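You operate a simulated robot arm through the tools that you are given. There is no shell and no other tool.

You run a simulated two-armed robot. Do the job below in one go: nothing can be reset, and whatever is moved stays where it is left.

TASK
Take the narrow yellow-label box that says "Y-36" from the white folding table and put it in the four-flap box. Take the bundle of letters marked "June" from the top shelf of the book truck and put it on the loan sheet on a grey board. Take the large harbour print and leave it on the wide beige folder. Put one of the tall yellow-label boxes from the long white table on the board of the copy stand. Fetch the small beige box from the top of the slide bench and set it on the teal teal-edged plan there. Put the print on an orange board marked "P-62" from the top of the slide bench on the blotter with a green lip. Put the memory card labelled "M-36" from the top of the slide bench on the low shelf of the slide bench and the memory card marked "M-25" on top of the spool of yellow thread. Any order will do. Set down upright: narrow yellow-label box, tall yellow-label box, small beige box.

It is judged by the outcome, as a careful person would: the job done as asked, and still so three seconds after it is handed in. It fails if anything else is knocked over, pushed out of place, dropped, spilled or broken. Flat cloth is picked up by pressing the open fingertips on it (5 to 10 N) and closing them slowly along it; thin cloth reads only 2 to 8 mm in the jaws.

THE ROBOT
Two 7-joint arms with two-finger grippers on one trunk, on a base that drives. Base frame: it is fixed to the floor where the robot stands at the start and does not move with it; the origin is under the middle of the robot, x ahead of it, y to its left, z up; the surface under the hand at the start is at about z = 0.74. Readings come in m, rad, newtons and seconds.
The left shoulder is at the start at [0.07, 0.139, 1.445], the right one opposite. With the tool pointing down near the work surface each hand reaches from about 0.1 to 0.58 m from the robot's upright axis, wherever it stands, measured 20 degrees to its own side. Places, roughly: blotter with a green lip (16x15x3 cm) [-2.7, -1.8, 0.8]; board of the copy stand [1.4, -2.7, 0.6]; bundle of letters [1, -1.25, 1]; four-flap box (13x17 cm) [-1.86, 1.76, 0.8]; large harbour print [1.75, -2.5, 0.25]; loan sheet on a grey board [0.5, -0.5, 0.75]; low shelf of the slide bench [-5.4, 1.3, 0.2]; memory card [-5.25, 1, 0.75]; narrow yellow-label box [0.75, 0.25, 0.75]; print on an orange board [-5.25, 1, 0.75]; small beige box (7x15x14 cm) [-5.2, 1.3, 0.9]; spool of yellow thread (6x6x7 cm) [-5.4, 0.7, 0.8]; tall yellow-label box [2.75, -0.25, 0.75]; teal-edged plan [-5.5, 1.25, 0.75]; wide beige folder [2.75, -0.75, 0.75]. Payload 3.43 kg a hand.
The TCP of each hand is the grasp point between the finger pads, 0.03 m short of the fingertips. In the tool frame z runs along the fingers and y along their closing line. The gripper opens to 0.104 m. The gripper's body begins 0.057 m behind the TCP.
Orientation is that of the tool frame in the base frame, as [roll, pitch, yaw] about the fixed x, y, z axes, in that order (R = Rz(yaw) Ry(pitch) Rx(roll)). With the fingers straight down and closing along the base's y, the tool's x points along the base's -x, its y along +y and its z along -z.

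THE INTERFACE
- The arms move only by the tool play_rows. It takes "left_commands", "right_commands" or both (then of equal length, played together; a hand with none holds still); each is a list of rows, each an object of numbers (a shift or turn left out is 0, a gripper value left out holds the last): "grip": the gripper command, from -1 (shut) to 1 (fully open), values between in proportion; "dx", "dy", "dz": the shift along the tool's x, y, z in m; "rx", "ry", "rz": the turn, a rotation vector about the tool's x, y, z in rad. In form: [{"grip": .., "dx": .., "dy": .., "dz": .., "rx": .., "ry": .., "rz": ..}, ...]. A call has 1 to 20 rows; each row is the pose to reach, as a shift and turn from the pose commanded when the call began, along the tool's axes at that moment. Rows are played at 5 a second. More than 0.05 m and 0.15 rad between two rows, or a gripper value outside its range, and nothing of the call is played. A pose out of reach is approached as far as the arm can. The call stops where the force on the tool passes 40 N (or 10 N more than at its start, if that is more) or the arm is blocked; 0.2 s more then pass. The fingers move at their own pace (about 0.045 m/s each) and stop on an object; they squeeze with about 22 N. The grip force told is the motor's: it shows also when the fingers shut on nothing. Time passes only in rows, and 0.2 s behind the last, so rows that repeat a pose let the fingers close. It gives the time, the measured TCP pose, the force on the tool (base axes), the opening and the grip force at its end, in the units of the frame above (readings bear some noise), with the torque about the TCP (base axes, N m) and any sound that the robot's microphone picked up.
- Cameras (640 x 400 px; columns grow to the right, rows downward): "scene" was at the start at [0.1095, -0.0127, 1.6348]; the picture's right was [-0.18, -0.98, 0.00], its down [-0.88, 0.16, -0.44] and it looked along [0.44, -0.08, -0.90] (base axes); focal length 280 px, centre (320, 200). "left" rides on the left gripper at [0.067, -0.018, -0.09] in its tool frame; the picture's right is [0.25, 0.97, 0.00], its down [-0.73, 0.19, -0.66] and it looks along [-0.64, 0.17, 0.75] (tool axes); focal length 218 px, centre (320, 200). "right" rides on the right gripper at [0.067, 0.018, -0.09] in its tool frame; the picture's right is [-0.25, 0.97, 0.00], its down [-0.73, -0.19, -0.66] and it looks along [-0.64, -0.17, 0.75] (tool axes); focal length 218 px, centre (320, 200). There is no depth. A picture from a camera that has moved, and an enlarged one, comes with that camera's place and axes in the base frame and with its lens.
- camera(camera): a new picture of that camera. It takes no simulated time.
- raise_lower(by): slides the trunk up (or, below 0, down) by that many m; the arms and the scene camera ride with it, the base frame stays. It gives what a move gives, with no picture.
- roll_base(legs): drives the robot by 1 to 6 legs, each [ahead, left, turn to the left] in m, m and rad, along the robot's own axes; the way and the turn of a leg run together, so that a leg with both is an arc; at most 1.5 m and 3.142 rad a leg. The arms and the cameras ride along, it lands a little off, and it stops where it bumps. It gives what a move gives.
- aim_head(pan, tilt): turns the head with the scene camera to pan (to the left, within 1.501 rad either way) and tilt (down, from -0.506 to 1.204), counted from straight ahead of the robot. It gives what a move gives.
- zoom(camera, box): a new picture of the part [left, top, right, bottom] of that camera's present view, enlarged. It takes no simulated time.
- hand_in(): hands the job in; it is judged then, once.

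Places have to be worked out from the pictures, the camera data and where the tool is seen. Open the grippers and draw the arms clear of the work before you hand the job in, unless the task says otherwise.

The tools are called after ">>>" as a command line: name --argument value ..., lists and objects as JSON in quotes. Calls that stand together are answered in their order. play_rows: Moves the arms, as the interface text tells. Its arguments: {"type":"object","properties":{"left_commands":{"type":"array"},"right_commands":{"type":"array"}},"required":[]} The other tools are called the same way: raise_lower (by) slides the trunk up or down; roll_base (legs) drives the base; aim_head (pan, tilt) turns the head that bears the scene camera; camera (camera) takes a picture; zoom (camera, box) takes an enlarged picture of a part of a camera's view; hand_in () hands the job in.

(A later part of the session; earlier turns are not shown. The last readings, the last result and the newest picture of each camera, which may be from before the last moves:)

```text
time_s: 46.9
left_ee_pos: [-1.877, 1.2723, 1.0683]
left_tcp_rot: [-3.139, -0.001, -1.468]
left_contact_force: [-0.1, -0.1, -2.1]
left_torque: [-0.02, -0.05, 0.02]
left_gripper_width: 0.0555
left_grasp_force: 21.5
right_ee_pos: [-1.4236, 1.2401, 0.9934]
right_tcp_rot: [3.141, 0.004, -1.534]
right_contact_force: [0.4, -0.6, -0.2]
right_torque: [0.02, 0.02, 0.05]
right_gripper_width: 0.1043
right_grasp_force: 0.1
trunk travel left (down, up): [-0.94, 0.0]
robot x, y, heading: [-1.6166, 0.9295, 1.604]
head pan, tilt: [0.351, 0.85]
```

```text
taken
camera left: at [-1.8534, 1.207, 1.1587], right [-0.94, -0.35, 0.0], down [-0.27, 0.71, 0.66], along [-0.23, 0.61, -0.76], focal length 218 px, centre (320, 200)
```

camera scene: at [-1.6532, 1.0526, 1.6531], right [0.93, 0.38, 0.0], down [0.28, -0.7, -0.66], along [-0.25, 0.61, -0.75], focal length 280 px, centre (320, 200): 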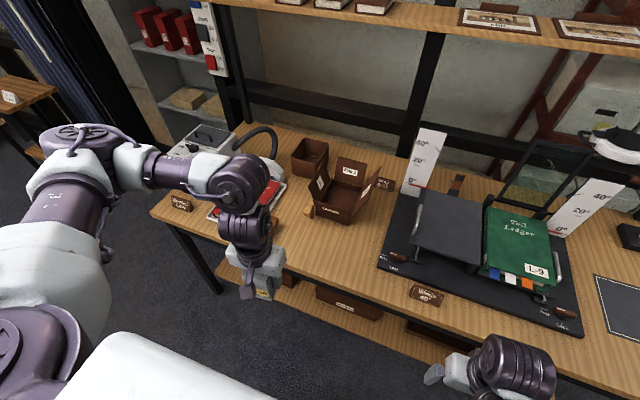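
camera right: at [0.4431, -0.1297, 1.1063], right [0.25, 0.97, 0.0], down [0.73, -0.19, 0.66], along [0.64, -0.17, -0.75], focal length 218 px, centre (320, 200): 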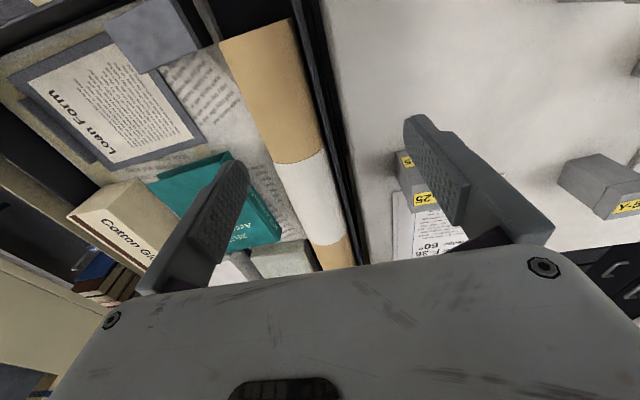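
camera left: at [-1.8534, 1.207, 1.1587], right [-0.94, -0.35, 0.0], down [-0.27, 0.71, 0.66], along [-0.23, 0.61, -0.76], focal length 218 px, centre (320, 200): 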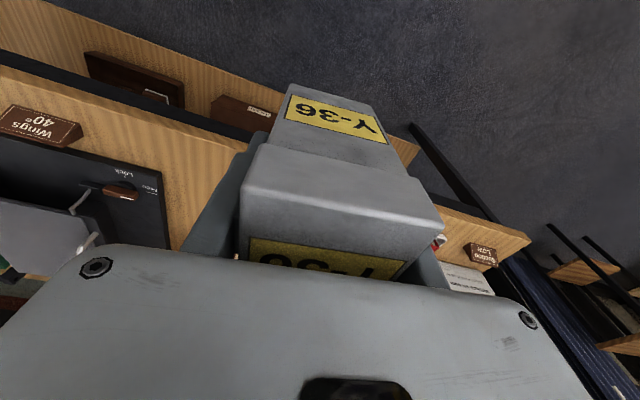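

>>> zoom --camera "scene" --box '[260, 120, 420, 240]'

```text
3.33 times, centred on (340, 180) of scene
camera zoom: at [-1.6532, 1.0526, 1.6531], right [0.93, 0.38, 0.0], down [0.28, -0.7, -0.66], along [-0.25, 0.61, -0.75], focal length 935 px, centre (253, 267)
```

zoom: 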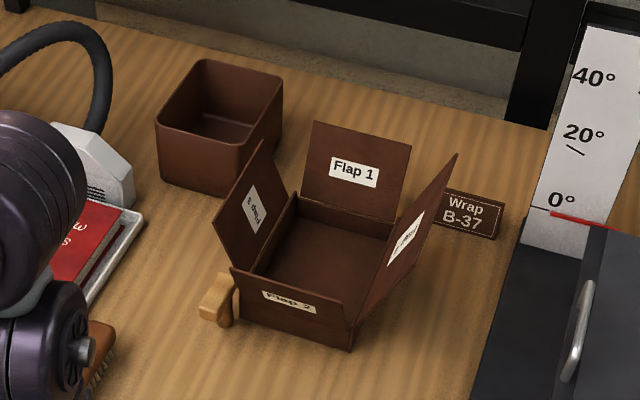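

The four-flap box is clear: outer footprint about x -1.93…-1.79, y 1.70…1.87, flaps leaning outward. I lower the trunk for reach while keeping the hands high, before driving closer.

>>> raise_lower --by -0.25

>>> play_rows --left_commands '[{"grip": -1, "dz": -0.04}, {"grip": -1, "dz": -0.08}, {"grip": -1, "dz": -0.12}, {"grip": -1, "dz": -0.16}, {"grip": -1, "dz": -0.2}, {"grip": -1, "dz": -0.24}, {"grip": -1, "dz": -0.27}, {"grip": -1, "dz": -0.27}]' --right_commands '[{"grip": 1, "dz": -0.04}, {"grip": 1, "dz": -0.08}, {"grip": 1, "dz": -0.12}, {"grip": 1, "dz": -0.16}, {"grip": 1, "dz": -0.2}, {"grip": 1, "dz": -0.24}, {"grip": 1, "dz": -0.27}, {"grip": 1, "dz": -0.27}]'

>>> camera --camera "scene"

```text
time_s: 49.5
left_ee_pos: [-1.877, 1.2726, 0.8201]
left_tcp_rot: [-3.136, -0.002, -1.468]
left_contact_force: [-0.8, 0.2, -1.9]
left_torque: [-0.02, -0.02, -0.02]
left_gripper_width: 0.0558
left_grasp_force: 21.5
right_ee_pos: [-1.4227, 1.2405, 0.7431]
right_tcp_rot: [3.141, 0.003, -1.535]
right_contact_force: [0.3, -0.5, -0.5]
right_torque: [-0.02, 0.0, -0.01]
right_gripper_width: 0.104
right_grasp_force: 0.1
trunk travel left (down, up): [-0.69, 0.25]
robot x, y, heading: [-1.6222, 0.9303, 1.601]
head pan, tilt: [0.351, 0.85]
```

```text
time_s: 51.3
left_ee_pos: [-1.8958, 1.2892, 1.0883]
left_tcp_rot: [-3.138, -0.001, -1.469]
left_contact_force: [0.1, -0.3, -0.6]
left_torque: [0.04, 0.0, -0.01]
left_gripper_width: 0.0558
left_grasp_force: 21.8
left hand out of reach, approached as far as the arm can: row 1, 2, 3, 4, 5, 6, 7, 8
right_ee_pos: [-1.4221, 1.2376, 0.7442]
right_tcp_rot: [-3.14, 0.007, -1.536]
right_contact_force: [-0.3, 0.4, -0.3]
right_torque: [0.03, -0.02, 0.01]
right_gripper_width: 0.1039
right_grasp_force: 0.0
right hand out of reach, approached as far as the arm can: row 1, 2, 3, 4, 5, 6, 7, 8
trunk travel left (down, up): [-0.69, 0.25]
robot x, y, heading: [-1.6208, 0.9311, 1.601]
head pan, tilt: [0.351, 0.85]
```

```text
taken
camera scene: at [-1.652, 1.0477, 1.4035], right [0.93, 0.38, 0.0], down [0.28, -0.69, -0.66], along [-0.25, 0.61, -0.75], focal length 280 px, centre (320, 200)
```

scene: 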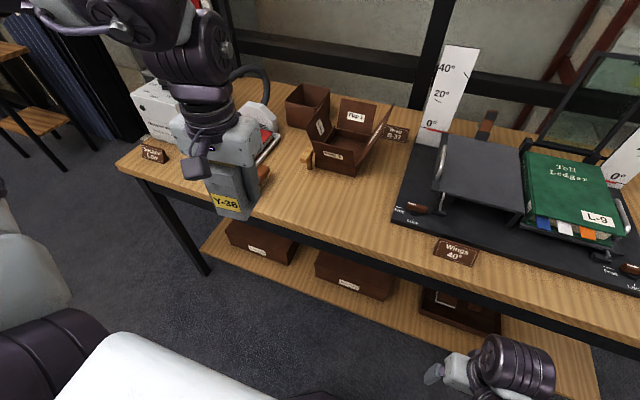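

The right hand stayed low (too tucked to rise). I move it forward a little first, then up, to clear the table edge before driving.

>>> play_rows --right_commands '[{"grip": 1, "dx": -0.04}, {"grip": 1, "dx": -0.08}, {"grip": 1, "dx": -0.11, "dz": -0.03}, {"grip": 1, "dx": -0.12, "dz": -0.07}, {"grip": 1, "dx": -0.12, "dz": -0.11}, {"grip": 1, "dx": -0.12, "dz": -0.15}, {"grip": 1, "dx": -0.12, "dz": -0.19}, {"grip": 1, "dx": -0.12, "dz": -0.23}, {"grip": 1, "dx": -0.12, "dz": -0.27}, {"grip": 1, "dx": -0.12, "dz": -0.31}, {"grip": 1, "dx": -0.12, "dz": -0.31}]'

>>> camera --camera "scene"

```text
time_s: 53.7
left_ee_pos: [-1.8975, 1.2954, 1.088]
left_tcp_rot: [-3.137, -0.002, -1.47]
left_contact_force: [-0.7, 0.3, -2.6]
left_torque: [-0.01, 0.01, -0.01]
left_gripper_width: 0.0557
left_grasp_force: 22.1
right_ee_pos: [-1.4242, 1.3156, 0.7398]
right_tcp_rot: [-3.141, 0.003, -1.535]
right_contact_force: [0.1, -0.5, 0.3]
right_torque: [0.04, 0.02, 0.01]
right_gripper_width: 0.1042
right_grasp_force: 0.0
right hand out of reach, approached as far as the arm can: row 1, 2, 3, 4, 5, 6, 7, 8, 9, 10, 11
trunk travel left (down, up): [-0.69, 0.25]
robot x, y, heading: [-1.621, 0.9307, 1.608]
head pan, tilt: [0.351, 0.85]
```

```text
taken
camera scene: at [-1.653, 1.0525, 1.4031], right [0.93, 0.38, 0.0], down [0.28, -0.7, -0.66], along [-0.25, 0.61, -0.75], focal length 280 px, centre (320, 200)
```

scene: 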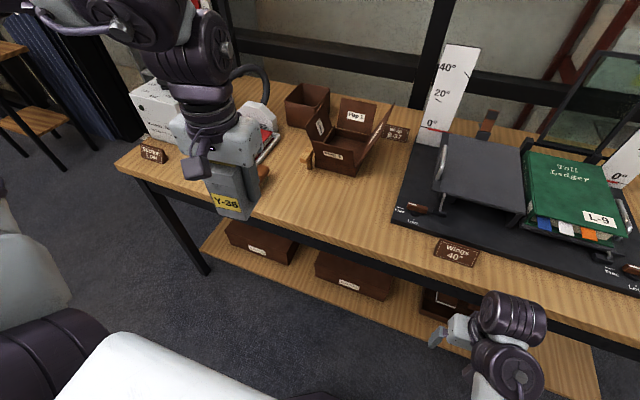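

The right hand responds oddly near its inner limit. I test a plain forward shift of the right hand to get it into comfortable reach (it is still in front of and below the table edge, so only a small move).

>>> play_rows --right_commands '[{"grip": 1, "dz": -0.02}, {"grip": 1, "dz": -0.05}, {"grip": 1, "dz": -0.08}, {"grip": 1, "dz": -0.08}]'

```text
time_s: 54.7
left_ee_pos: [-1.8977, 1.2944, 1.0883]
left_tcp_rot: [-3.138, -0.003, -1.469]
left_contact_force: [0.5, 0.3, -2.6]
left_torque: [0.0, 0.01, -0.01]
left_gripper_width: 0.0557
left_grasp_force: 21.8
right_ee_pos: [-1.425, 1.3149, 0.74]
right_tcp_rot: [-3.141, 0.004, -1.535]
right_contact_force: [-0.8, 0.1, 0.0]
right_torque: [0.0, -0.03, -0.03]
right_gripper_width: 0.1041
right_grasp_force: 0.0
right hand out of reach, approached as far as the arm can: row 1, 2, 3, 4
trunk travel left (down, up): [-0.69, 0.25]
robot x, y, heading: [-1.6182, 0.9299, 1.604]
head pan, tilt: [0.351, 0.85]
```

Upward is refused; I try a lateral/outward shift for the right hand (toward its own right side), which usually frees the elbow.

>>> play_rows --right_commands '[{"grip": 1, "dz": 0.04}, {"grip": 1, "dz": 0.08}, {"grip": 1, "dz": 0.12}, {"grip": 1, "dz": 0.16}, {"grip": 1, "dz": 0.2}, {"grip": 1, "dz": 0.24}, {"grip": 1, "dz": 0.28}]'

```text
time_s: 56.3
left_ee_pos: [-1.8968, 1.296, 1.0875]
left_tcp_rot: [-3.138, -0.005, -1.469]
left_contact_force: [-1.0, -0.2, -3.3]
left_torque: [-0.02, -0.01, -0.01]
left_gripper_width: 0.0556
left_grasp_force: 22.0
right_ee_pos: [-1.4293, 1.3149, 0.4584]
right_tcp_rot: [-3.141, 0.003, -1.537]
right_contact_force: [-0.2, 0.2, -0.4]
right_torque: [-0.01, -0.02, 0.04]
right_gripper_width: 0.1041
right_grasp_force: 0.1
trunk travel left (down, up): [-0.69, 0.25]
robot x, y, heading: [-1.6191, 0.9321, 1.604]
head pan, tilt: [0.351, 0.85]
```

Moving down works and commands track. Now I try shifting the right hand outward (robot's right) and then up.

>>> play_rows --right_commands '[{"grip": 1, "dz": -0.04, "dy": -0.03}, {"grip": 1, "dz": -0.08, "dy": -0.06}, {"grip": 1, "dz": -0.12, "dy": -0.09}, {"grip": 1, "dz": -0.16, "dy": -0.12, "dx": -0.01}, {"grip": 1, "dz": -0.2, "dy": -0.15, "dx": -0.02}, {"grip": 1, "dz": -0.24, "dy": -0.17, "dx": -0.04}, {"grip": 1, "dz": -0.28, "dy": -0.18, "dx": -0.06}, {"grip": 1, "dz": -0.32, "dy": -0.18, "dx": -0.07}, {"grip": 1, "dz": -0.36, "dy": -0.18, "dx": -0.08}, {"grip": 1, "dz": -0.4, "dy": -0.18, "dx": -0.08}, {"grip": 1, "dz": -0.44, "dy": -0.18, "dx": -0.08}, {"grip": 1, "dz": -0.48, "dy": -0.18, "dx": -0.08}, {"grip": 1, "dz": -0.52, "dy": -0.18, "dx": -0.08}, {"grip": 1, "dz": -0.56, "dy": -0.18, "dx": -0.08}]'

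>>> camera --camera "scene"

```text
refused: row 4 steps farther than a row can; nothing moved
```

```text
taken
camera scene: at [-1.6528, 1.054, 1.403], right [0.93, 0.38, 0.0], down [0.28, -0.7, -0.66], along [-0.25, 0.61, -0.75], focal length 280 px, centre (320, 200)
```

scene: 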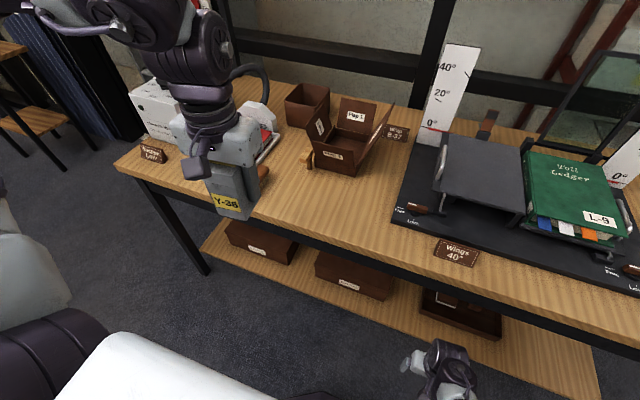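

Same motion with steps under 0.05 m.

>>> play_rows --right_commands '[{"grip": 1, "dz": -0.03, "dy": -0.03}, {"grip": 1, "dz": -0.06, "dy": -0.06}, {"grip": 1, "dz": -0.09, "dy": -0.09}, {"grip": 1, "dz": -0.12, "dy": -0.12}, {"grip": 1, "dz": -0.15, "dy": -0.15, "dx": -0.01}, {"grip": 1, "dz": -0.18, "dy": -0.18, "dx": -0.02}, {"grip": 1, "dz": -0.22, "dy": -0.18, "dx": -0.03}, {"grip": 1, "dz": -0.26, "dy": -0.18, "dx": -0.04}, {"grip": 1, "dz": -0.3, "dy": -0.18, "dx": -0.05}, {"grip": 1, "dz": -0.34, "dy": -0.18, "dx": -0.06}, {"grip": 1, "dz": -0.38, "dy": -0.18, "dx": -0.06}, {"grip": 1, "dz": -0.42, "dy": -0.18, "dx": -0.06}, {"grip": 1, "dz": -0.46, "dy": -0.18, "dx": -0.06}, {"grip": 1, "dz": -0.5, "dy": -0.18, "dx": -0.06}, {"grip": 1, "dz": -0.54, "dy": -0.18, "dx": -0.06}]'

>>> camera --camera "scene"

```text
time_s: 59.5
left_ee_pos: [-1.8984, 1.2949, 1.0888]
left_tcp_rot: [-3.138, -0.005, -1.469]
left_contact_force: [0.4, -0.8, -1.6]
left_torque: [0.0, 0.01, 0.0]
left_gripper_width: 0.0555
left_grasp_force: 22.1
right_ee_pos: [-1.2546, 1.3702, 0.7577]
right_tcp_rot: [3.142, 0.003, -1.535]
right_contact_force: [0.9, -1.1, -0.1]
right_torque: [-0.01, -0.02, -0.01]
right_gripper_width: 0.104
right_grasp_force: 0.0
right hand out of reach, approached as far as the arm can: row 9, 10, 11, 12, 13, 14, 15
trunk travel left (down, up): [-0.69, 0.25]
robot x, y, heading: [-1.6225, 0.9321, 1.601]
head pan, tilt: [0.351, 0.85]
```

```text
taken
camera scene: at [-1.6529, 1.0525, 1.4031], right [0.93, 0.38, 0.0], down [0.28, -0.7, -0.66], along [-0.25, 0.61, -0.75], focal length 280 px, centre (320, 200)
```

scene: 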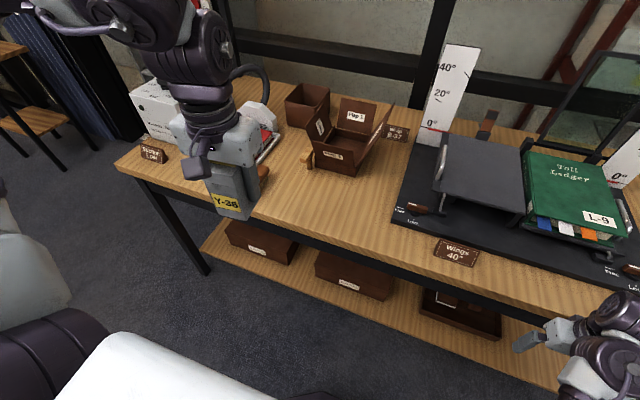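

The right arm can't rise with this elbow, so instead I tuck it low and close (z≈0.46), where it has room, so I can drive nearer to the table.

>>> play_rows --right_commands '[{"grip": 1, "dz": 0.04}, {"grip": 1, "dz": 0.08}, {"grip": 1, "dz": 0.12}, {"grip": 1, "dz": 0.16}, {"grip": 1, "dz": 0.2, "dx": 0.01}, {"grip": 1, "dz": 0.24, "dx": 0.03}, {"grip": 1, "dz": 0.27, "dx": 0.06, "dy": 0.01}, {"grip": 1, "dz": 0.29, "dx": 0.1, "dy": 0.03}, {"grip": 1, "dz": 0.3, "dx": 0.14, "dy": 0.05}, {"grip": 1, "dz": 0.3, "dx": 0.18, "dy": 0.07}, {"grip": 1, "dz": 0.3, "dx": 0.21, "dy": 0.08}, {"grip": 1, "dz": 0.3, "dx": 0.24, "dy": 0.08}, {"grip": 1, "dz": 0.3, "dx": 0.24, "dy": 0.08}]'

>>> aim_head --pan -0.3 --tilt 1.1

>>> camera --camera "scene"

```text
time_s: 62.3
left_ee_pos: [-1.8982, 1.2943, 1.0876]
left_tcp_rot: [-3.138, -0.004, -1.469]
left_contact_force: [0.6, -0.3, -2.2]
left_torque: [0.01, 0.03, 0.0]
left_gripper_width: 0.0555
left_grasp_force: 22.3
right_ee_pos: [-1.3302, 1.1194, 0.4566]
right_tcp_rot: [3.141, 0.002, -1.535]
right_contact_force: [-0.6, 0.0, -0.2]
right_torque: [0.0, 0.02, -0.04]
right_gripper_width: 0.1043
right_grasp_force: 0.2
trunk travel left (down, up): [-0.69, 0.25]
robot x, y, heading: [-1.6221, 0.9296, 1.607]
head pan, tilt: [0.351, 0.85]
```

```text
time_s: 63.3
left_ee_pos: [-1.8965, 1.2946, 1.0882]
left_tcp_rot: [-3.139, -0.004, -1.469]
left_contact_force: [-1.3, 0.0, -3.1]
left_torque: [0.01, 0.0, -0.02]
left_gripper_width: 0.0558
left_grasp_force: 22.0
right_ee_pos: [-1.3302, 1.1187, 0.4563]
right_tcp_rot: [3.141, 0.004, -1.535]
right_contact_force: [-0.1, 0.6, 0.7]
right_torque: [0.02, 0.02, -0.02]
right_gripper_width: 0.104
right_grasp_force: 0.0
trunk travel left (down, up): [-0.69, 0.25]
robot x, y, heading: [-1.6204, 0.9298, 1.604]
head pan, tilt: [-0.3, 1.1]
```

```text
taken
camera scene: at [-1.6071, 1.041, 1.3854], right [0.97, -0.26, 0.0], down [-0.23, -0.86, -0.45], along [0.12, 0.44, -0.89], focal length 280 px, centre (320, 200)
```

scene: 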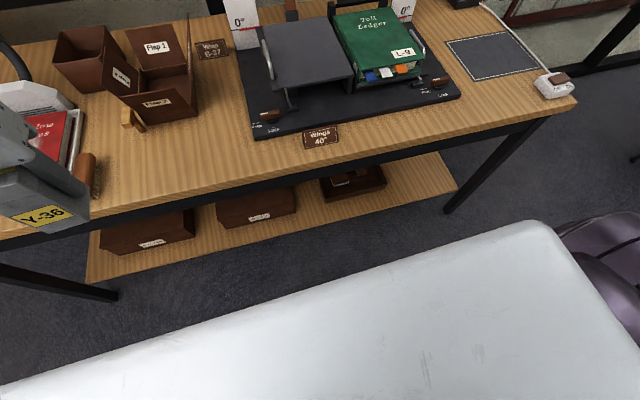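

The right hand is tucked low. I drive ahead 0.18 m toward the table with Y-36 held at z≈1.09.

>>> roll_base --legs '[[0.18, 0, -0.02]]'

>>> aim_head --pan 0.25 --tilt 0.9

>>> camera --camera "scene"

>>> zoom --camera "scene" --box '[200, 100, 360, 200]'

>>> camera --camera "left"

```text
time_s: 64.8
left_ee_pos: [-1.8945, 1.4764, 1.0883]
left_tcp_rot: [-3.139, -0.003, -1.488]
left_contact_force: [0.2, -0.5, -2.1]
left_torque: [-0.01, -0.01, 0.01]
left_gripper_width: 0.0555
left_grasp_force: 22.0
right_ee_pos: [-1.3305, 1.291, 0.456]
right_tcp_rot: [3.141, 0.003, -1.555]
right_contact_force: [0.1, -0.2, -0.6]
right_torque: [0.0, -0.02, 0.01]
right_gripper_width: 0.1038
right_grasp_force: 0.1
trunk travel left (down, up): [-0.69, 0.25]
robot x, y, heading: [-1.6222, 1.1075, 1.583]
head pan, tilt: [-0.3, 1.1]
```

```text
time_s: 65.8
left_ee_pos: [-1.894, 1.4757, 1.0883]
left_tcp_rot: [-3.138, -0.004, -1.487]
left_contact_force: [-0.2, 0.6, -2.0]
left_torque: [-0.02, 0.02, 0.01]
left_gripper_width: 0.0557
left_grasp_force: 21.8
right_ee_pos: [-1.3317, 1.2896, 0.4553]
right_tcp_rot: [-3.141, 0.004, -1.555]
right_contact_force: [0.8, 0.4, -0.4]
right_torque: [-0.01, 0.0, -0.05]
right_gripper_width: 0.1042
right_grasp_force: 0.0
trunk travel left (down, up): [-0.69, 0.25]
robot x, y, heading: [-1.6237, 1.1102, 1.582]
head pan, tilt: [0.25, 0.901]
```

```text
taken
camera scene: at [-1.6466, 1.229, 1.3992], right [0.97, 0.26, 0.0], down [0.2, -0.76, -0.62], along [-0.16, 0.6, -0.78], focal length 280 px, centre (320, 200)
```

scene: 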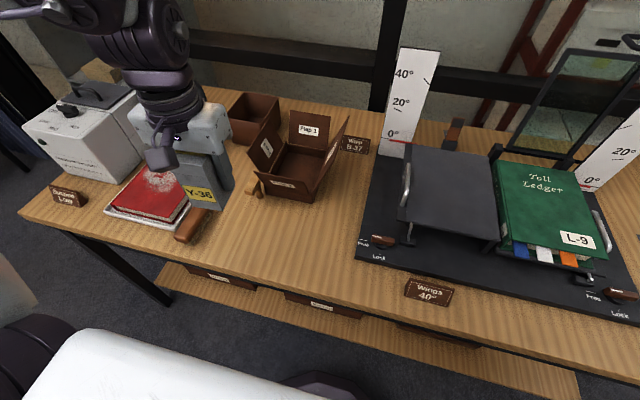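

```text
4.00 times, centred on (280, 150) of scene
camera zoom: at [-1.6466, 1.229, 1.3992], right [0.97, 0.26, 0.0], down [0.2, -0.76, -0.62], along [-0.16, 0.6, -0.78], focal length 1122 px, centre (480, 400)
```

zoom: 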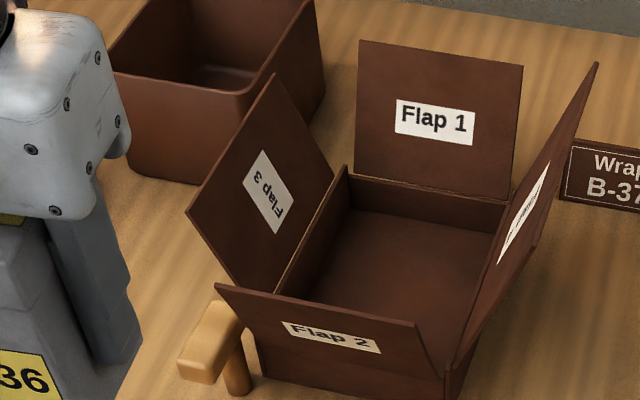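

```text
taken
camera left: at [-1.8723, 1.41, 1.178], right [-0.94, -0.33, 0.0], down [-0.25, 0.71, 0.65], along [-0.21, 0.62, -0.76], focal length 218 px, centre (320, 200)
```

left: 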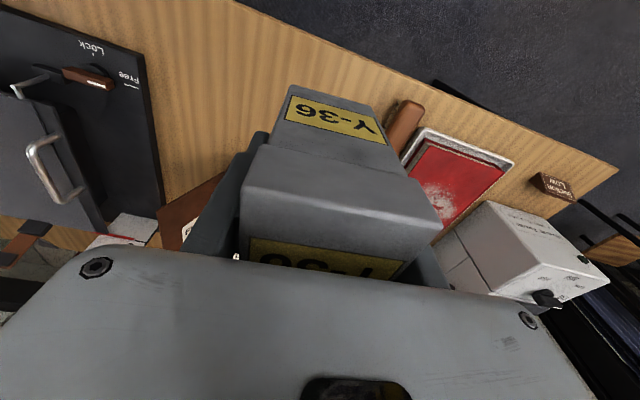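

The box interior is centred near (-1.863, 1.785) with rim ≈0.82–0.84 and flaps rising to ≈0.90. I carry Y-36 above it (z≈1.05) with the jaws squared to the walls, then check.

>>> play_rows --left_commands '[{"grip": -1, "dx": -0.04, "dy": -0.008, "rz": 0.01}, {"grip": -1, "dx": -0.08, "dy": -0.016, "rz": 0.02}, {"grip": -1, "dx": -0.12, "dy": -0.024, "rz": 0.03}, {"grip": -1, "dx": -0.16, "dy": -0.032, "rz": 0.045}, {"grip": -1, "dx": -0.2, "dy": -0.04, "rz": 0.06}, {"grip": -1, "dx": -0.24, "dy": -0.048, "rz": 0.07}, {"grip": -1, "dx": -0.28, "dy": -0.055, "rz": 0.084}, {"grip": -1, "dx": -0.3053, "dy": -0.0568, "dz": 0.01, "rz": 0.084}, {"grip": -1, "dx": -0.3053, "dy": -0.0568, "dz": 0.04, "rz": 0.084}, {"grip": -1, "dx": -0.3053, "dy": -0.0568, "dz": 0.04, "rz": 0.084}]'

>>> camera --camera "left"

>>> zoom --camera "scene" --box '[200, 60, 400, 210]'

```text
time_s: 68.0
left_ee_pos: [-1.8449, 1.7656, 1.0569]
left_tcp_rot: [-3.139, -0.001, -1.574]
left_contact_force: [0.2, -0.3, -1.5]
left_torque: [-0.01, -0.02, -0.02]
left_gripper_width: 0.0554
left_grasp_force: 21.9
left hand out of reach, approached as far as the arm can: row 7, 8, 9, 10
right_ee_pos: [-1.3305, 1.2898, 0.4554]
right_tcp_rot: [-3.14, 0.004, -1.556]
right_contact_force: [-0.1, -0.7, 0.3]
right_torque: [-0.02, 0.03, -0.01]
right_gripper_width: 0.1039
right_grasp_force: 0.1
trunk travel left (down, up): [-0.69, 0.25]
robot x, y, heading: [-1.6261, 1.1086, 1.584]
head pan, tilt: [0.25, 0.901]
```

```text
taken
camera left: at [-1.8285, 1.6974, 1.1455], right [-0.97, -0.25, 0.0], down [-0.19, 0.73, 0.66], along [-0.16, 0.64, -0.76], focal length 218 px, centre (320, 200)
```

left: 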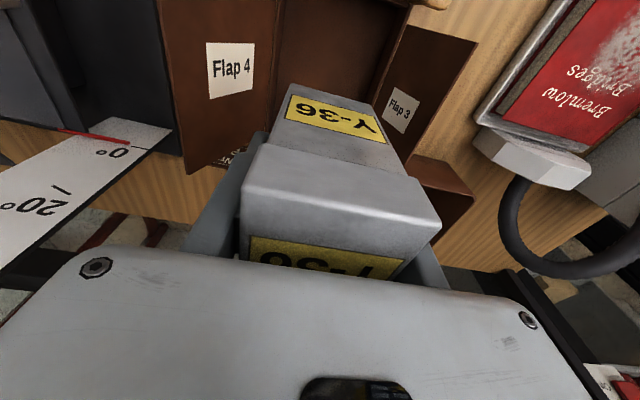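

```text
2.67 times, centred on (300, 135) of scene
camera zoom: at [-1.6463, 1.2285, 1.3993], right [0.97, 0.26, 0.0], down [0.2, -0.76, -0.62], along [-0.16, 0.6, -0.78], focal length 748 px, centre (373, 373)
```

zoom: 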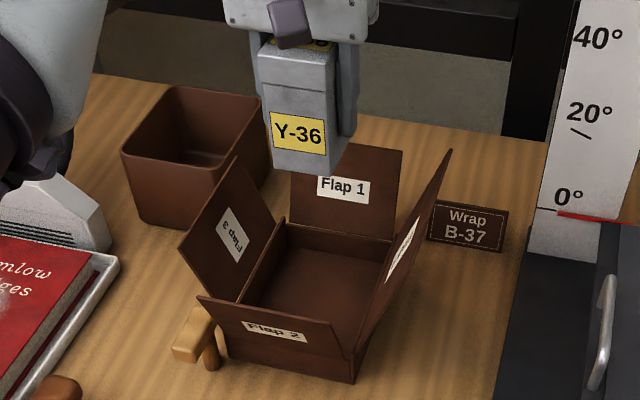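

At this height the arm is near full stretch, short by ~2 cm. I drive 0.05 m closer for comfort.

>>> roll_base --legs '[[0.05, 0, 0]]'

>>> camera --camera "left"

>>> zoom --camera "scene" --box '[200, 60, 400, 210]'

```text
time_s: 68.9
left_ee_pos: [-1.8452, 1.8136, 1.0563]
left_tcp_rot: [-3.136, -0.001, -1.573]
left_contact_force: [-0.3, 0.4, -2.3]
left_torque: [0.0, 0.0, -0.01]
left_gripper_width: 0.0557
left_grasp_force: 22.4
right_ee_pos: [-1.3311, 1.3381, 0.4564]
right_tcp_rot: [3.141, 0.002, -1.556]
right_contact_force: [-0.4, -0.2, -0.6]
right_torque: [0.01, -0.01, -0.03]
right_gripper_width: 0.104
right_grasp_force: 0.0
trunk travel left (down, up): [-0.69, 0.25]
robot x, y, heading: [-1.6265, 1.1574, 1.585]
head pan, tilt: [0.25, 0.901]
```

```text
taken
camera left: at [-1.829, 1.7457, 1.1463], right [-0.97, -0.25, 0.0], down [-0.19, 0.73, 0.66], along [-0.16, 0.64, -0.76], focal length 218 px, centre (320, 200)
```

left: 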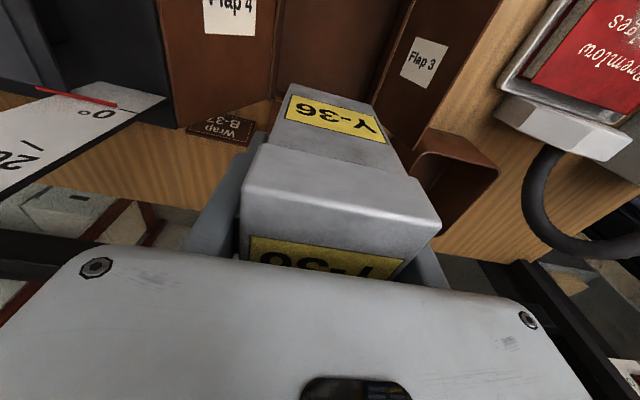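

```text
2.67 times, centred on (300, 135) of scene
camera zoom: at [-1.6468, 1.2767, 1.3995], right [0.97, 0.26, 0.0], down [0.2, -0.76, -0.62], along [-0.16, 0.6, -0.78], focal length 748 px, centre (373, 373)
```

zoom: 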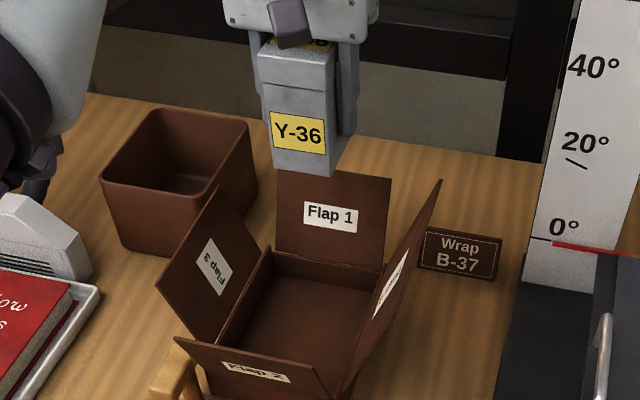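

Jaws are now above the box. I move to (-1.862, 1.780) and lower to z≈0.97 (box bottom ≈0.915) for a check against the flaps.

>>> play_rows --left_commands '[{"grip": -1, "dx": 0.034, "dy": 0.017}, {"grip": -1, "dx": 0.034, "dy": 0.017, "dz": 0.04}, {"grip": -1, "dx": 0.034, "dy": 0.017, "dz": 0.086}, {"grip": -1, "dx": 0.034, "dy": 0.017, "dz": 0.086}, {"grip": -1, "dx": 0.034, "dy": 0.017, "dz": 0.086}]'

>>> camera --camera "left"

>>> zoom --camera "scene" --box '[200, 80, 360, 200]'

```text
time_s: 70.1
left_ee_pos: [-1.8619, 1.7832, 0.9711]
left_tcp_rot: [-3.137, -0.004, -1.573]
left_contact_force: [0.7, 0.7, -2.5]
left_torque: [0.01, 0.0, -0.01]
left_gripper_width: 0.0557
left_grasp_force: 22.2
right_ee_pos: [-1.3306, 1.3387, 0.4561]
right_tcp_rot: [3.141, 0.0, -1.558]
right_contact_force: [0.0, -0.1, -0.2]
right_torque: [0.01, 0.05, -0.04]
right_gripper_width: 0.1039
right_grasp_force: 0.1
trunk travel left (down, up): [-0.69, 0.25]
robot x, y, heading: [-1.6242, 1.1554, 1.59]
head pan, tilt: [0.25, 0.901]
```

```text
taken
camera left: at [-1.8468, 1.7144, 1.0598], right [-0.97, -0.25, 0.0], down [-0.19, 0.73, 0.65], along [-0.16, 0.63, -0.76], focal length 218 px, centre (320, 200)
```

left: 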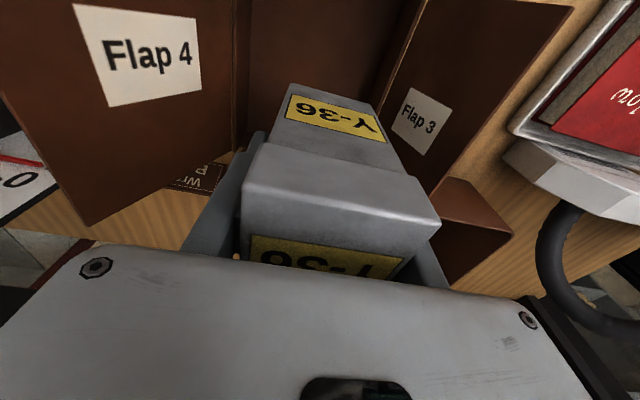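

```text
3.33 times, centred on (280, 140) of scene
camera zoom: at [-1.6469, 1.2799, 1.399], right [0.97, 0.26, 0.0], down [0.2, -0.76, -0.62], along [-0.16, 0.6, -0.78], focal length 935 px, centre (453, 400)
```

zoom: 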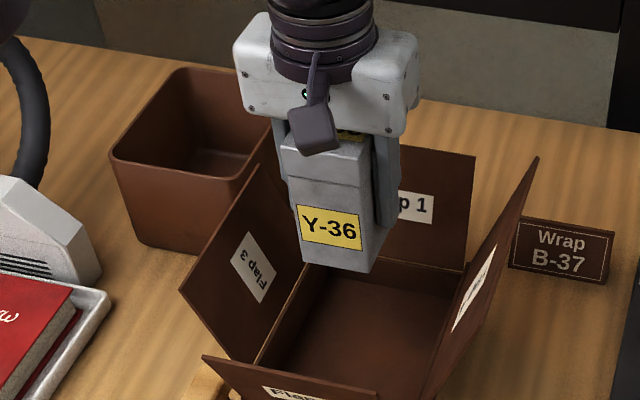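

I zoom into the left wrist view to locate the flap hinge lines relative to the held box.

>>> zoom --camera "left" --box '[180, 0, 460, 175]'

>>> aim_head --pan 0.4 --tilt 1.0

>>> camera --camera "scene"

```text
2.29 times, centred on (320, 88) of left
camera zoom: at [-1.8468, 1.7144, 1.0598], right [-0.97, -0.25, 0.0], down [-0.19, 0.73, 0.65], along [-0.16, 0.63, -0.76], focal length 499 px, centre (320, 457)
```

zoom: 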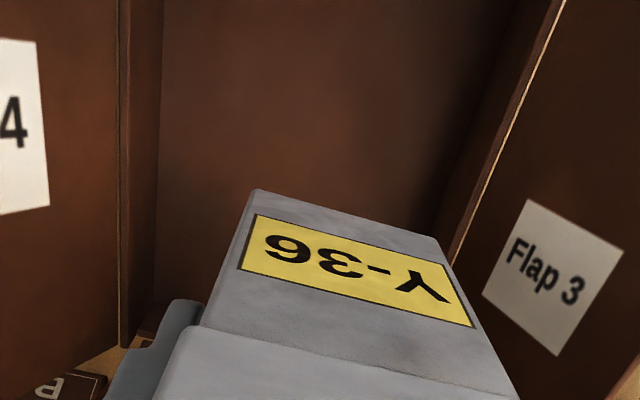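

```text
time_s: 70.8
left_ee_pos: [-1.8635, 1.7795, 0.9701]
left_tcp_rot: [-3.136, -0.002, -1.573]
left_contact_force: [0.2, 0.1, -2.5]
left_torque: [0.0, 0.05, -0.03]
left_gripper_width: 0.0554
left_grasp_force: 22.4
right_ee_pos: [-1.3316, 1.338, 0.4554]
right_tcp_rot: [-3.141, 0.002, -1.558]
right_contact_force: [-0.1, 0.1, 0.0]
right_torque: [0.0, 0.01, 0.0]
right_gripper_width: 0.1041
right_grasp_force: 0.0
trunk travel left (down, up): [-0.69, 0.25]
robot x, y, heading: [-1.623, 1.1541, 1.585]
head pan, tilt: [0.4, 1.0]
```

```text
taken
camera scene: at [-1.6558, 1.2694, 1.392], right [0.92, 0.4, 0.0], down [0.34, -0.77, -0.54], along [-0.22, 0.49, -0.84], focal length 280 px, centre (320, 200)
```

scene: 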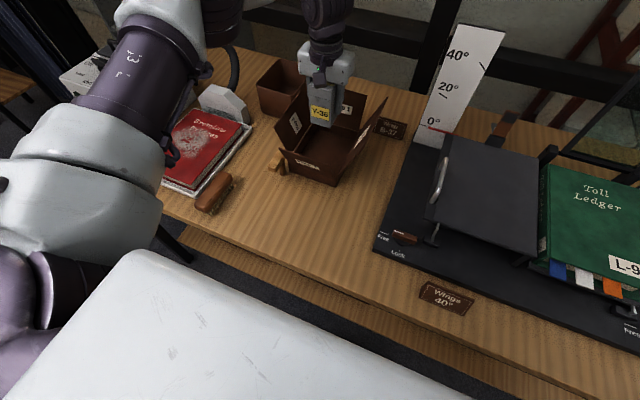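

Combining both cameras, the rim is nearer z≈0.86 and the box centre near (-1.849, 1.750), so the table is about z≈0.805. I shift there and lower to the rim level for another check.

>>> play_rows --left_commands '[{"grip": -1, "dx": 0.0315, "dy": -0.0135}, {"grip": -1, "dx": 0.0315, "dy": -0.0135}]'

>>> zoom --camera "scene" --box '[240, 60, 400, 180]'

>>> zoom --camera "left" --box '[180, 0, 460, 175]'

```text
time_s: 71.4
left_ee_pos: [-1.851, 1.75, 0.9686]
left_tcp_rot: [-3.138, -0.002, -1.574]
left_contact_force: [0.4, 0.0, -2.1]
left_torque: [-0.06, 0.04, -0.01]
left_gripper_width: 0.0555
left_grasp_force: 22.4
right_ee_pos: [-1.3313, 1.3386, 0.4554]
right_tcp_rot: [-3.141, 0.002, -1.557]
right_contact_force: [0.4, -0.1, -0.4]
right_torque: [-0.01, -0.02, 0.02]
right_gripper_width: 0.1039
right_grasp_force: 0.0
trunk travel left (down, up): [-0.69, 0.25]
robot x, y, heading: [-1.6299, 1.1562, 1.584]
head pan, tilt: [0.4, 1.0]
```

```text
3.33 times, centred on (320, 120) of scene
camera zoom: at [-1.655, 1.2705, 1.3919], right [0.92, 0.4, 0.0], down [0.34, -0.77, -0.54], along [-0.22, 0.49, -0.84], focal length 935 px, centre (320, 467)
```

zoom: 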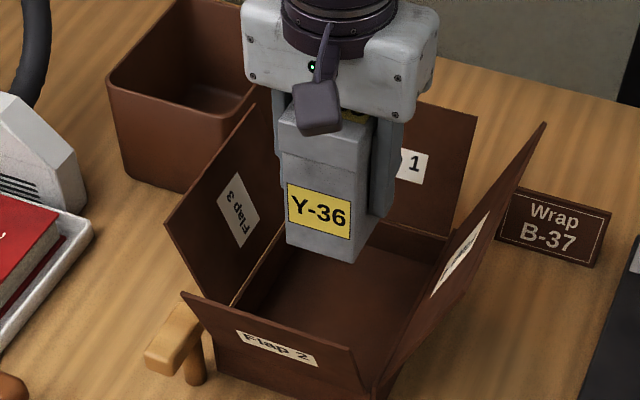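

```text
2.29 times, centred on (320, 88) of left
camera zoom: at [-1.8338, 1.6819, 1.0588], right [-0.97, -0.25, 0.0], down [-0.19, 0.73, 0.65], along [-0.16, 0.63, -0.76], focal length 499 px, centre (320, 457)
```

zoom: 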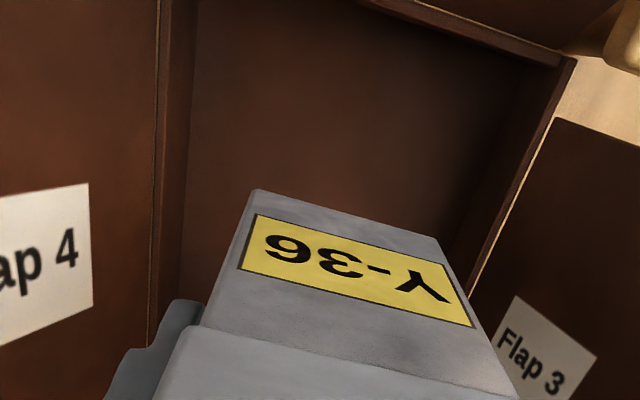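

The box is well centred now (walls ±0.063 m in x, front wall at 1.673, so centre y≈1.756). I descend slowly to just above the expected floor.

>>> play_rows --left_commands '[{"grip": -1, "dx": -0.005, "dz": 0.015}, {"grip": -1, "dx": -0.005, "dz": 0.03}, {"grip": -1, "dx": -0.005, "dz": 0.045}, {"grip": -1, "dx": -0.005, "dz": 0.06}, {"grip": -1, "dx": -0.005, "dz": 0.07}, {"grip": -1, "dx": -0.005, "dz": 0.08}, {"grip": -1, "dx": -0.005, "dz": 0.085}, {"grip": -1, "dx": -0.005, "dz": 0.085}]'

>>> zoom --camera "scene" --box '[240, 60, 400, 180]'

>>> camera --camera "left"

```text
time_s: 73.2
left_ee_pos: [-1.8495, 1.7547, 0.8832]
left_tcp_rot: [-3.136, -0.003, -1.574]
left_contact_force: [0.1, -0.4, -2.9]
left_torque: [0.0, 0.0, 0.0]
left_gripper_width: 0.0555
left_grasp_force: 21.8
right_ee_pos: [-1.3311, 1.3386, 0.4563]
right_tcp_rot: [3.141, 0.001, -1.557]
right_contact_force: [-0.3, 0.5, 0.3]
right_torque: [0.03, 0.01, 0.05]
right_gripper_width: 0.1039
right_grasp_force: 0.1
trunk travel left (down, up): [-0.69, 0.25]
robot x, y, heading: [-1.6264, 1.1578, 1.587]
head pan, tilt: [0.4, 1.0]
```

```text
3.33 times, centred on (320, 120) of scene
camera zoom: at [-1.6556, 1.2694, 1.392], right [0.92, 0.4, 0.0], down [0.34, -0.77, -0.54], along [-0.22, 0.49, -0.84], focal length 935 px, centre (320, 467)
```

zoom: 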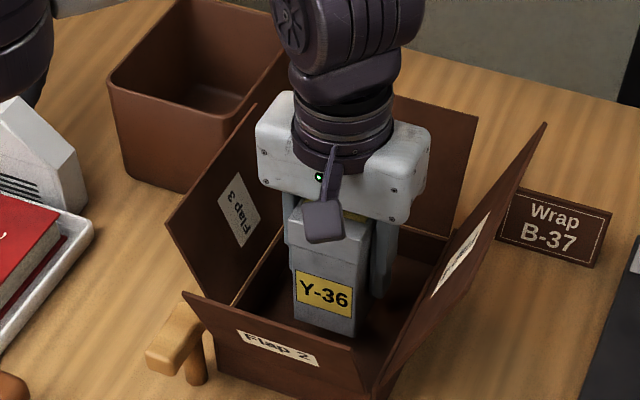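

```text
taken
camera left: at [-1.8327, 1.6864, 0.9741], right [-0.97, -0.25, 0.0], down [-0.19, 0.73, 0.65], along [-0.16, 0.63, -0.76], focal length 218 px, centre (320, 200)
```

left: 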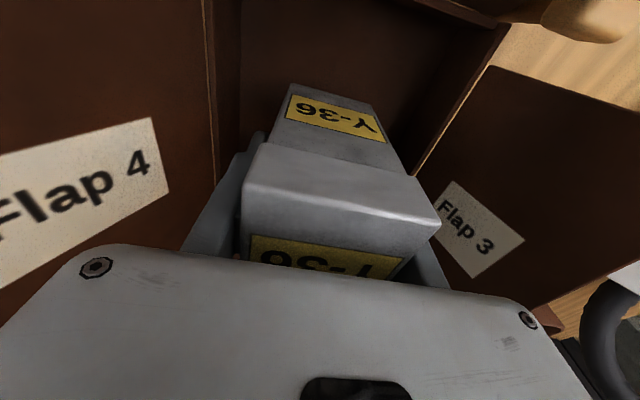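

No contact yet. I lower in small steps and watch the vertical force.

>>> play_rows --left_commands '[{"grip": -1, "dz": 0.004}, {"grip": -1, "dz": 0.008}, {"grip": -1, "dz": 0.01}]'

>>> zoom --camera "scene" --box '[260, 100, 380, 180]'

```text
time_s: 74.0
left_ee_pos: [-1.8482, 1.7525, 0.8738]
left_tcp_rot: [-3.137, -0.001, -1.575]
left_contact_force: [-0.1, 0.1, -2.3]
left_torque: [0.01, -0.01, 0.03]
left_gripper_width: 0.0557
left_grasp_force: 22.3
right_ee_pos: [-1.3316, 1.3378, 0.456]
right_tcp_rot: [-3.141, 0.0, -1.556]
right_contact_force: [0.2, -0.7, 0.4]
right_torque: [0.04, 0.0, 0.01]
right_gripper_width: 0.1039
right_grasp_force: 0.1
trunk travel left (down, up): [-0.69, 0.25]
robot x, y, heading: [-1.6255, 1.1542, 1.584]
head pan, tilt: [0.4, 1.0]
```

```text
5.00 times, centred on (320, 140) of scene
camera zoom: at [-1.6556, 1.2695, 1.392], right [0.92, 0.4, 0.0], down [0.34, -0.77, -0.54], along [-0.22, 0.49, -0.84], focal length 1403 px, centre (320, 500)
```

zoom: 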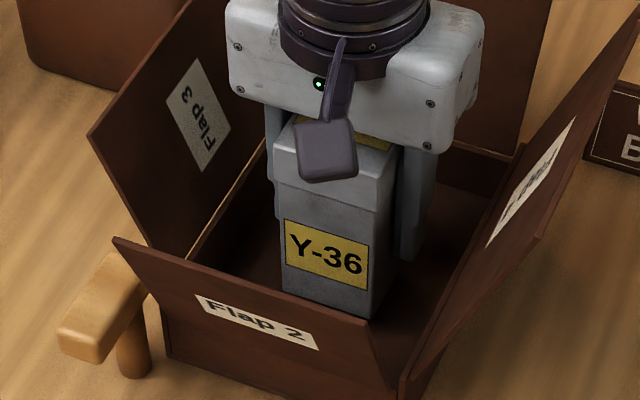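

Still free. Continuing down in small increments.

>>> play_rows --left_commands '[{"grip": -1, "dz": 0.003}, {"grip": -1, "dz": 0.006}, {"grip": -1, "dz": 0.008}, {"grip": -1, "dz": 0.008}]'

```text
time_s: 75.0
left_ee_pos: [-1.8478, 1.7524, 0.8682]
left_tcp_rot: [-3.136, -0.002, -1.574]
left_contact_force: [0.3, 0.2, -2.9]
left_torque: [-0.01, 0.02, -0.01]
left_gripper_width: 0.0558
left_grasp_force: 21.7
right_ee_pos: [-1.3318, 1.3392, 0.4556]
right_tcp_rot: [-3.141, 0.001, -1.556]
right_contact_force: [0.0, 0.0, -0.7]
right_torque: [0.03, -0.06, -0.02]
right_gripper_width: 0.1038
right_grasp_force: 0.1
trunk travel left (down, up): [-0.69, 0.25]
robot x, y, heading: [-1.6248, 1.1568, 1.582]
head pan, tilt: [0.4, 1.0]
```

>>> play_rows --left_commands '[{"grip": -1, "dz": 0.003}, {"grip": -1, "dz": 0.006}, {"grip": -1, "dz": 0.006}]'

>>> zoom --camera "scene" --box '[260, 100, 380, 180]'

```text
time_s: 75.8
left_ee_pos: [-1.8482, 1.7533, 0.8608]
left_tcp_rot: [-3.137, -0.002, -1.574]
left_contact_force: [-1.5, 1.3, 2.6]
left_torque: [0.16, 0.18, 0.0]
left_gripper_width: 0.0557
left_grasp_force: 21.9
right_ee_pos: [-1.3319, 1.338, 0.4548]
right_tcp_rot: [-3.141, 0.001, -1.557]
right_contact_force: [0.3, -0.5, -0.1]
right_torque: [-0.02, 0.02, 0.01]
right_gripper_width: 0.1041
right_grasp_force: 0.1
trunk travel left (down, up): [-0.69, 0.25]
robot x, y, heading: [-1.6281, 1.1568, 1.586]
head pan, tilt: [0.4, 1.0]
```

```text
5.00 times, centred on (320, 140) of scene
camera zoom: at [-1.6555, 1.2689, 1.3921], right [0.92, 0.4, 0.0], down [0.34, -0.77, -0.54], along [-0.22, 0.49, -0.84], focal length 1403 px, centre (320, 500)
```

zoom: 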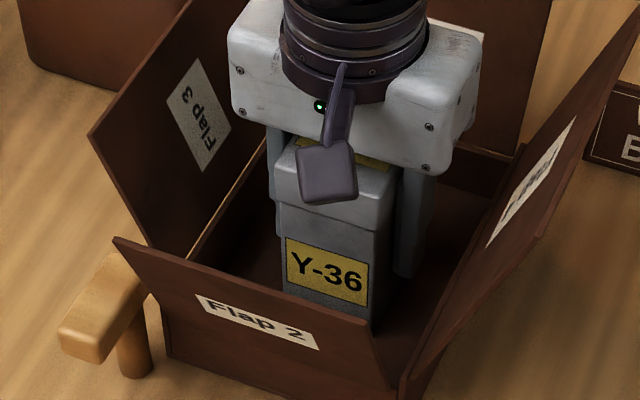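

Light contact with the box floor (z-force flipped to +2.6 N). I press 1.5 mm more, open the jaws only part way (to ~0.08 m, inside the walls), and rise straight up.

>>> play_rows --left_commands '[{"grip": -1, "dz": 0.0015}, {"grip": -0.3, "dz": 0.0015}, {"grip": 0.2, "dz": 0.0015}, {"grip": 0.5, "dz": 0.0015}, {"grip": 0.5, "dz": 0.0015}, {"grip": 0.5, "dz": 0.0}, {"grip": 0.5, "dz": -0.02}, {"grip": 0.5, "dz": -0.05}, {"grip": 0.5, "dz": -0.09}, {"grip": 0.5, "dz": -0.13}, {"grip": 0.5, "dz": -0.17}, {"grip": 0.5, "dz": -0.2}]'

>>> zoom --camera "scene" --box '[240, 60, 400, 180]'

>>> camera --camera "left"

```text
time_s: 78.4
left_ee_pos: [-1.8494, 1.7538, 1.0622]
left_tcp_rot: [-3.139, -0.002, -1.573]
left_contact_force: [-0.5, -0.5, -1.0]
left_torque: [0.0, -0.01, 0.0]
left_gripper_width: 0.078
left_grasp_force: 0.1
right_ee_pos: [-1.3304, 1.3377, 0.4562]
right_tcp_rot: [3.14, 0.004, -1.557]
right_contact_force: [0.1, -1.0, 0.5]
right_torque: [-0.02, 0.02, 0.02]
right_gripper_width: 0.1043
right_grasp_force: 0.1
trunk travel left (down, up): [-0.69, 0.25]
robot x, y, heading: [-1.6278, 1.1591, 1.585]
head pan, tilt: [0.4, 1.0]
```

```text
3.33 times, centred on (320, 120) of scene
camera zoom: at [-1.655, 1.2684, 1.392], right [0.92, 0.4, 0.0], down [0.34, -0.77, -0.54], along [-0.22, 0.49, -0.84], focal length 935 px, centre (320, 467)
```

zoom: 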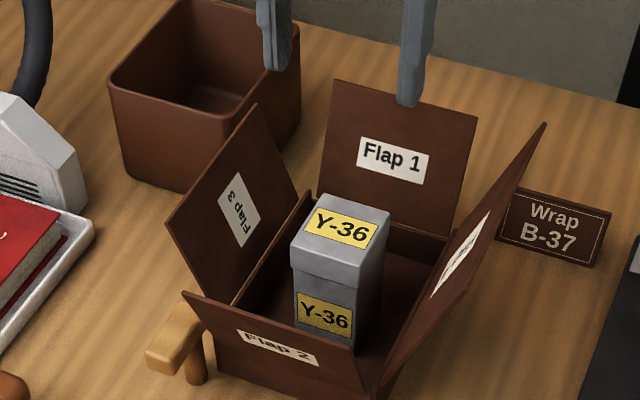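

```text
taken
camera left: at [-1.8336, 1.6864, 1.1516], right [-0.97, -0.25, 0.0], down [-0.19, 0.73, 0.65], along [-0.16, 0.63, -0.76], focal length 218 px, centre (320, 200)
```

left: 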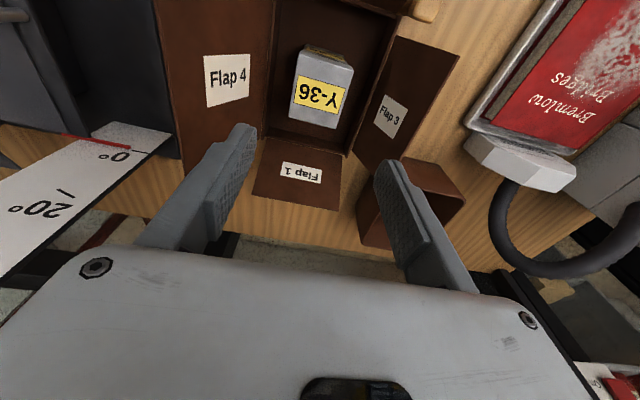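

Y-36 stands upright in the four-flap box with flaps undisturbed. Now I raise the left hand a little, pull it back toward the robot, and back away from the table.

>>> play_rows --left_commands '[{"grip": 0.5, "dz": -0.02, "dx": 0.03}, {"grip": 0.5, "dz": -0.03, "dx": 0.07}, {"grip": 0.5, "dz": -0.03, "dx": 0.11}, {"grip": 0.5, "dz": -0.03, "dx": 0.15}, {"grip": 0.5, "dz": -0.03, "dx": 0.19}, {"grip": 0.5, "dz": -0.03, "dx": 0.22}, {"grip": 0.5, "dz": -0.03, "dx": 0.22}]'

>>> roll_base --legs '[[-0.22, 0, 0]]'

>>> aim_head --pan 1.45 --tilt 0.5

>>> camera --camera "scene"

```text
time_s: 80.0
left_ee_pos: [-1.8511, 1.5441, 1.093]
left_tcp_rot: [-3.137, -0.003, -1.576]
left_contact_force: [0.2, -0.1, 0.8]
left_torque: [-0.01, 0.03, 0.03]
left_gripper_width: 0.078
left_grasp_force: 0.1
left hand out of reach, approached as far as the arm can: row 6, 7
right_ee_pos: [-1.3314, 1.3389, 0.456]
right_tcp_rot: [3.141, 0.002, -1.557]
right_contact_force: [-0.6, -0.3, -0.2]
right_torque: [-0.01, 0.01, 0.0]
right_gripper_width: 0.104
right_grasp_force: 0.1
trunk travel left (down, up): [-0.69, 0.25]
robot x, y, heading: [-1.6251, 1.1575, 1.584]
head pan, tilt: [0.4, 1.0]
```

```text
time_s: 81.7
left_ee_pos: [-1.8498, 1.3244, 1.0942]
left_tcp_rot: [-3.137, -0.002, -1.572]
left_contact_force: [0.1, -0.3, 0.4]
left_torque: [0.02, 0.02, 0.01]
left_gripper_width: 0.0782
left_grasp_force: 0.1
right_ee_pos: [-1.3271, 1.1188, 0.455]
right_tcp_rot: [3.14, 0.005, -1.556]
right_contact_force: [-0.7, -0.6, 0.3]
right_torque: [0.0, 0.01, 0.04]
right_gripper_width: 0.1041
right_grasp_force: 0.1
trunk travel left (down, up): [-0.69, 0.25]
robot x, y, heading: [-1.6196, 0.9371, 1.585]
head pan, tilt: [0.4, 1.0]
```

```text
time_s: 83.0
left_ee_pos: [-1.8492, 1.3254, 1.094]
left_tcp_rot: [-3.136, 0.0, -1.573]
left_contact_force: [0.4, -0.1, 0.1]
left_torque: [0.0, 0.02, 0.03]
left_gripper_width: 0.0782
left_grasp_force: 0.1
right_ee_pos: [-1.3283, 1.1192, 0.4571]
right_tcp_rot: [3.141, 0.002, -1.555]
right_contact_force: [0.0, 0.2, 0.5]
right_torque: [0.0, 0.01, -0.02]
right_gripper_width: 0.1039
right_grasp_force: 0.0
trunk travel left (down, up): [-0.69, 0.25]
robot x, y, heading: [-1.6199, 0.9368, 1.588]
head pan, tilt: [1.45, 0.499]
```

```text
taken
camera scene: at [-1.7147, 0.9959, 1.4331], right [0.11, 0.99, 0.0], down [0.48, -0.05, -0.88], along [-0.87, 0.09, -0.48], focal length 280 px, centre (320, 200)
```

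scene: 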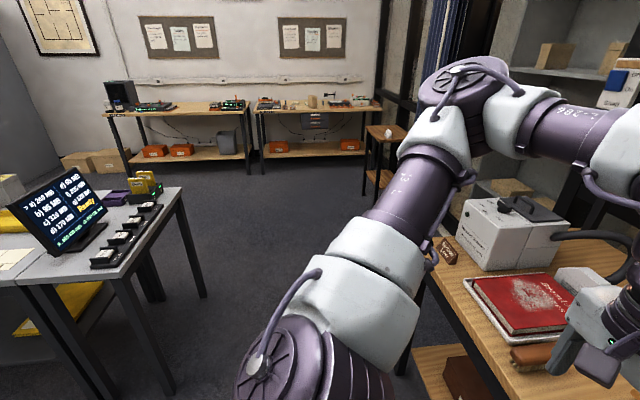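

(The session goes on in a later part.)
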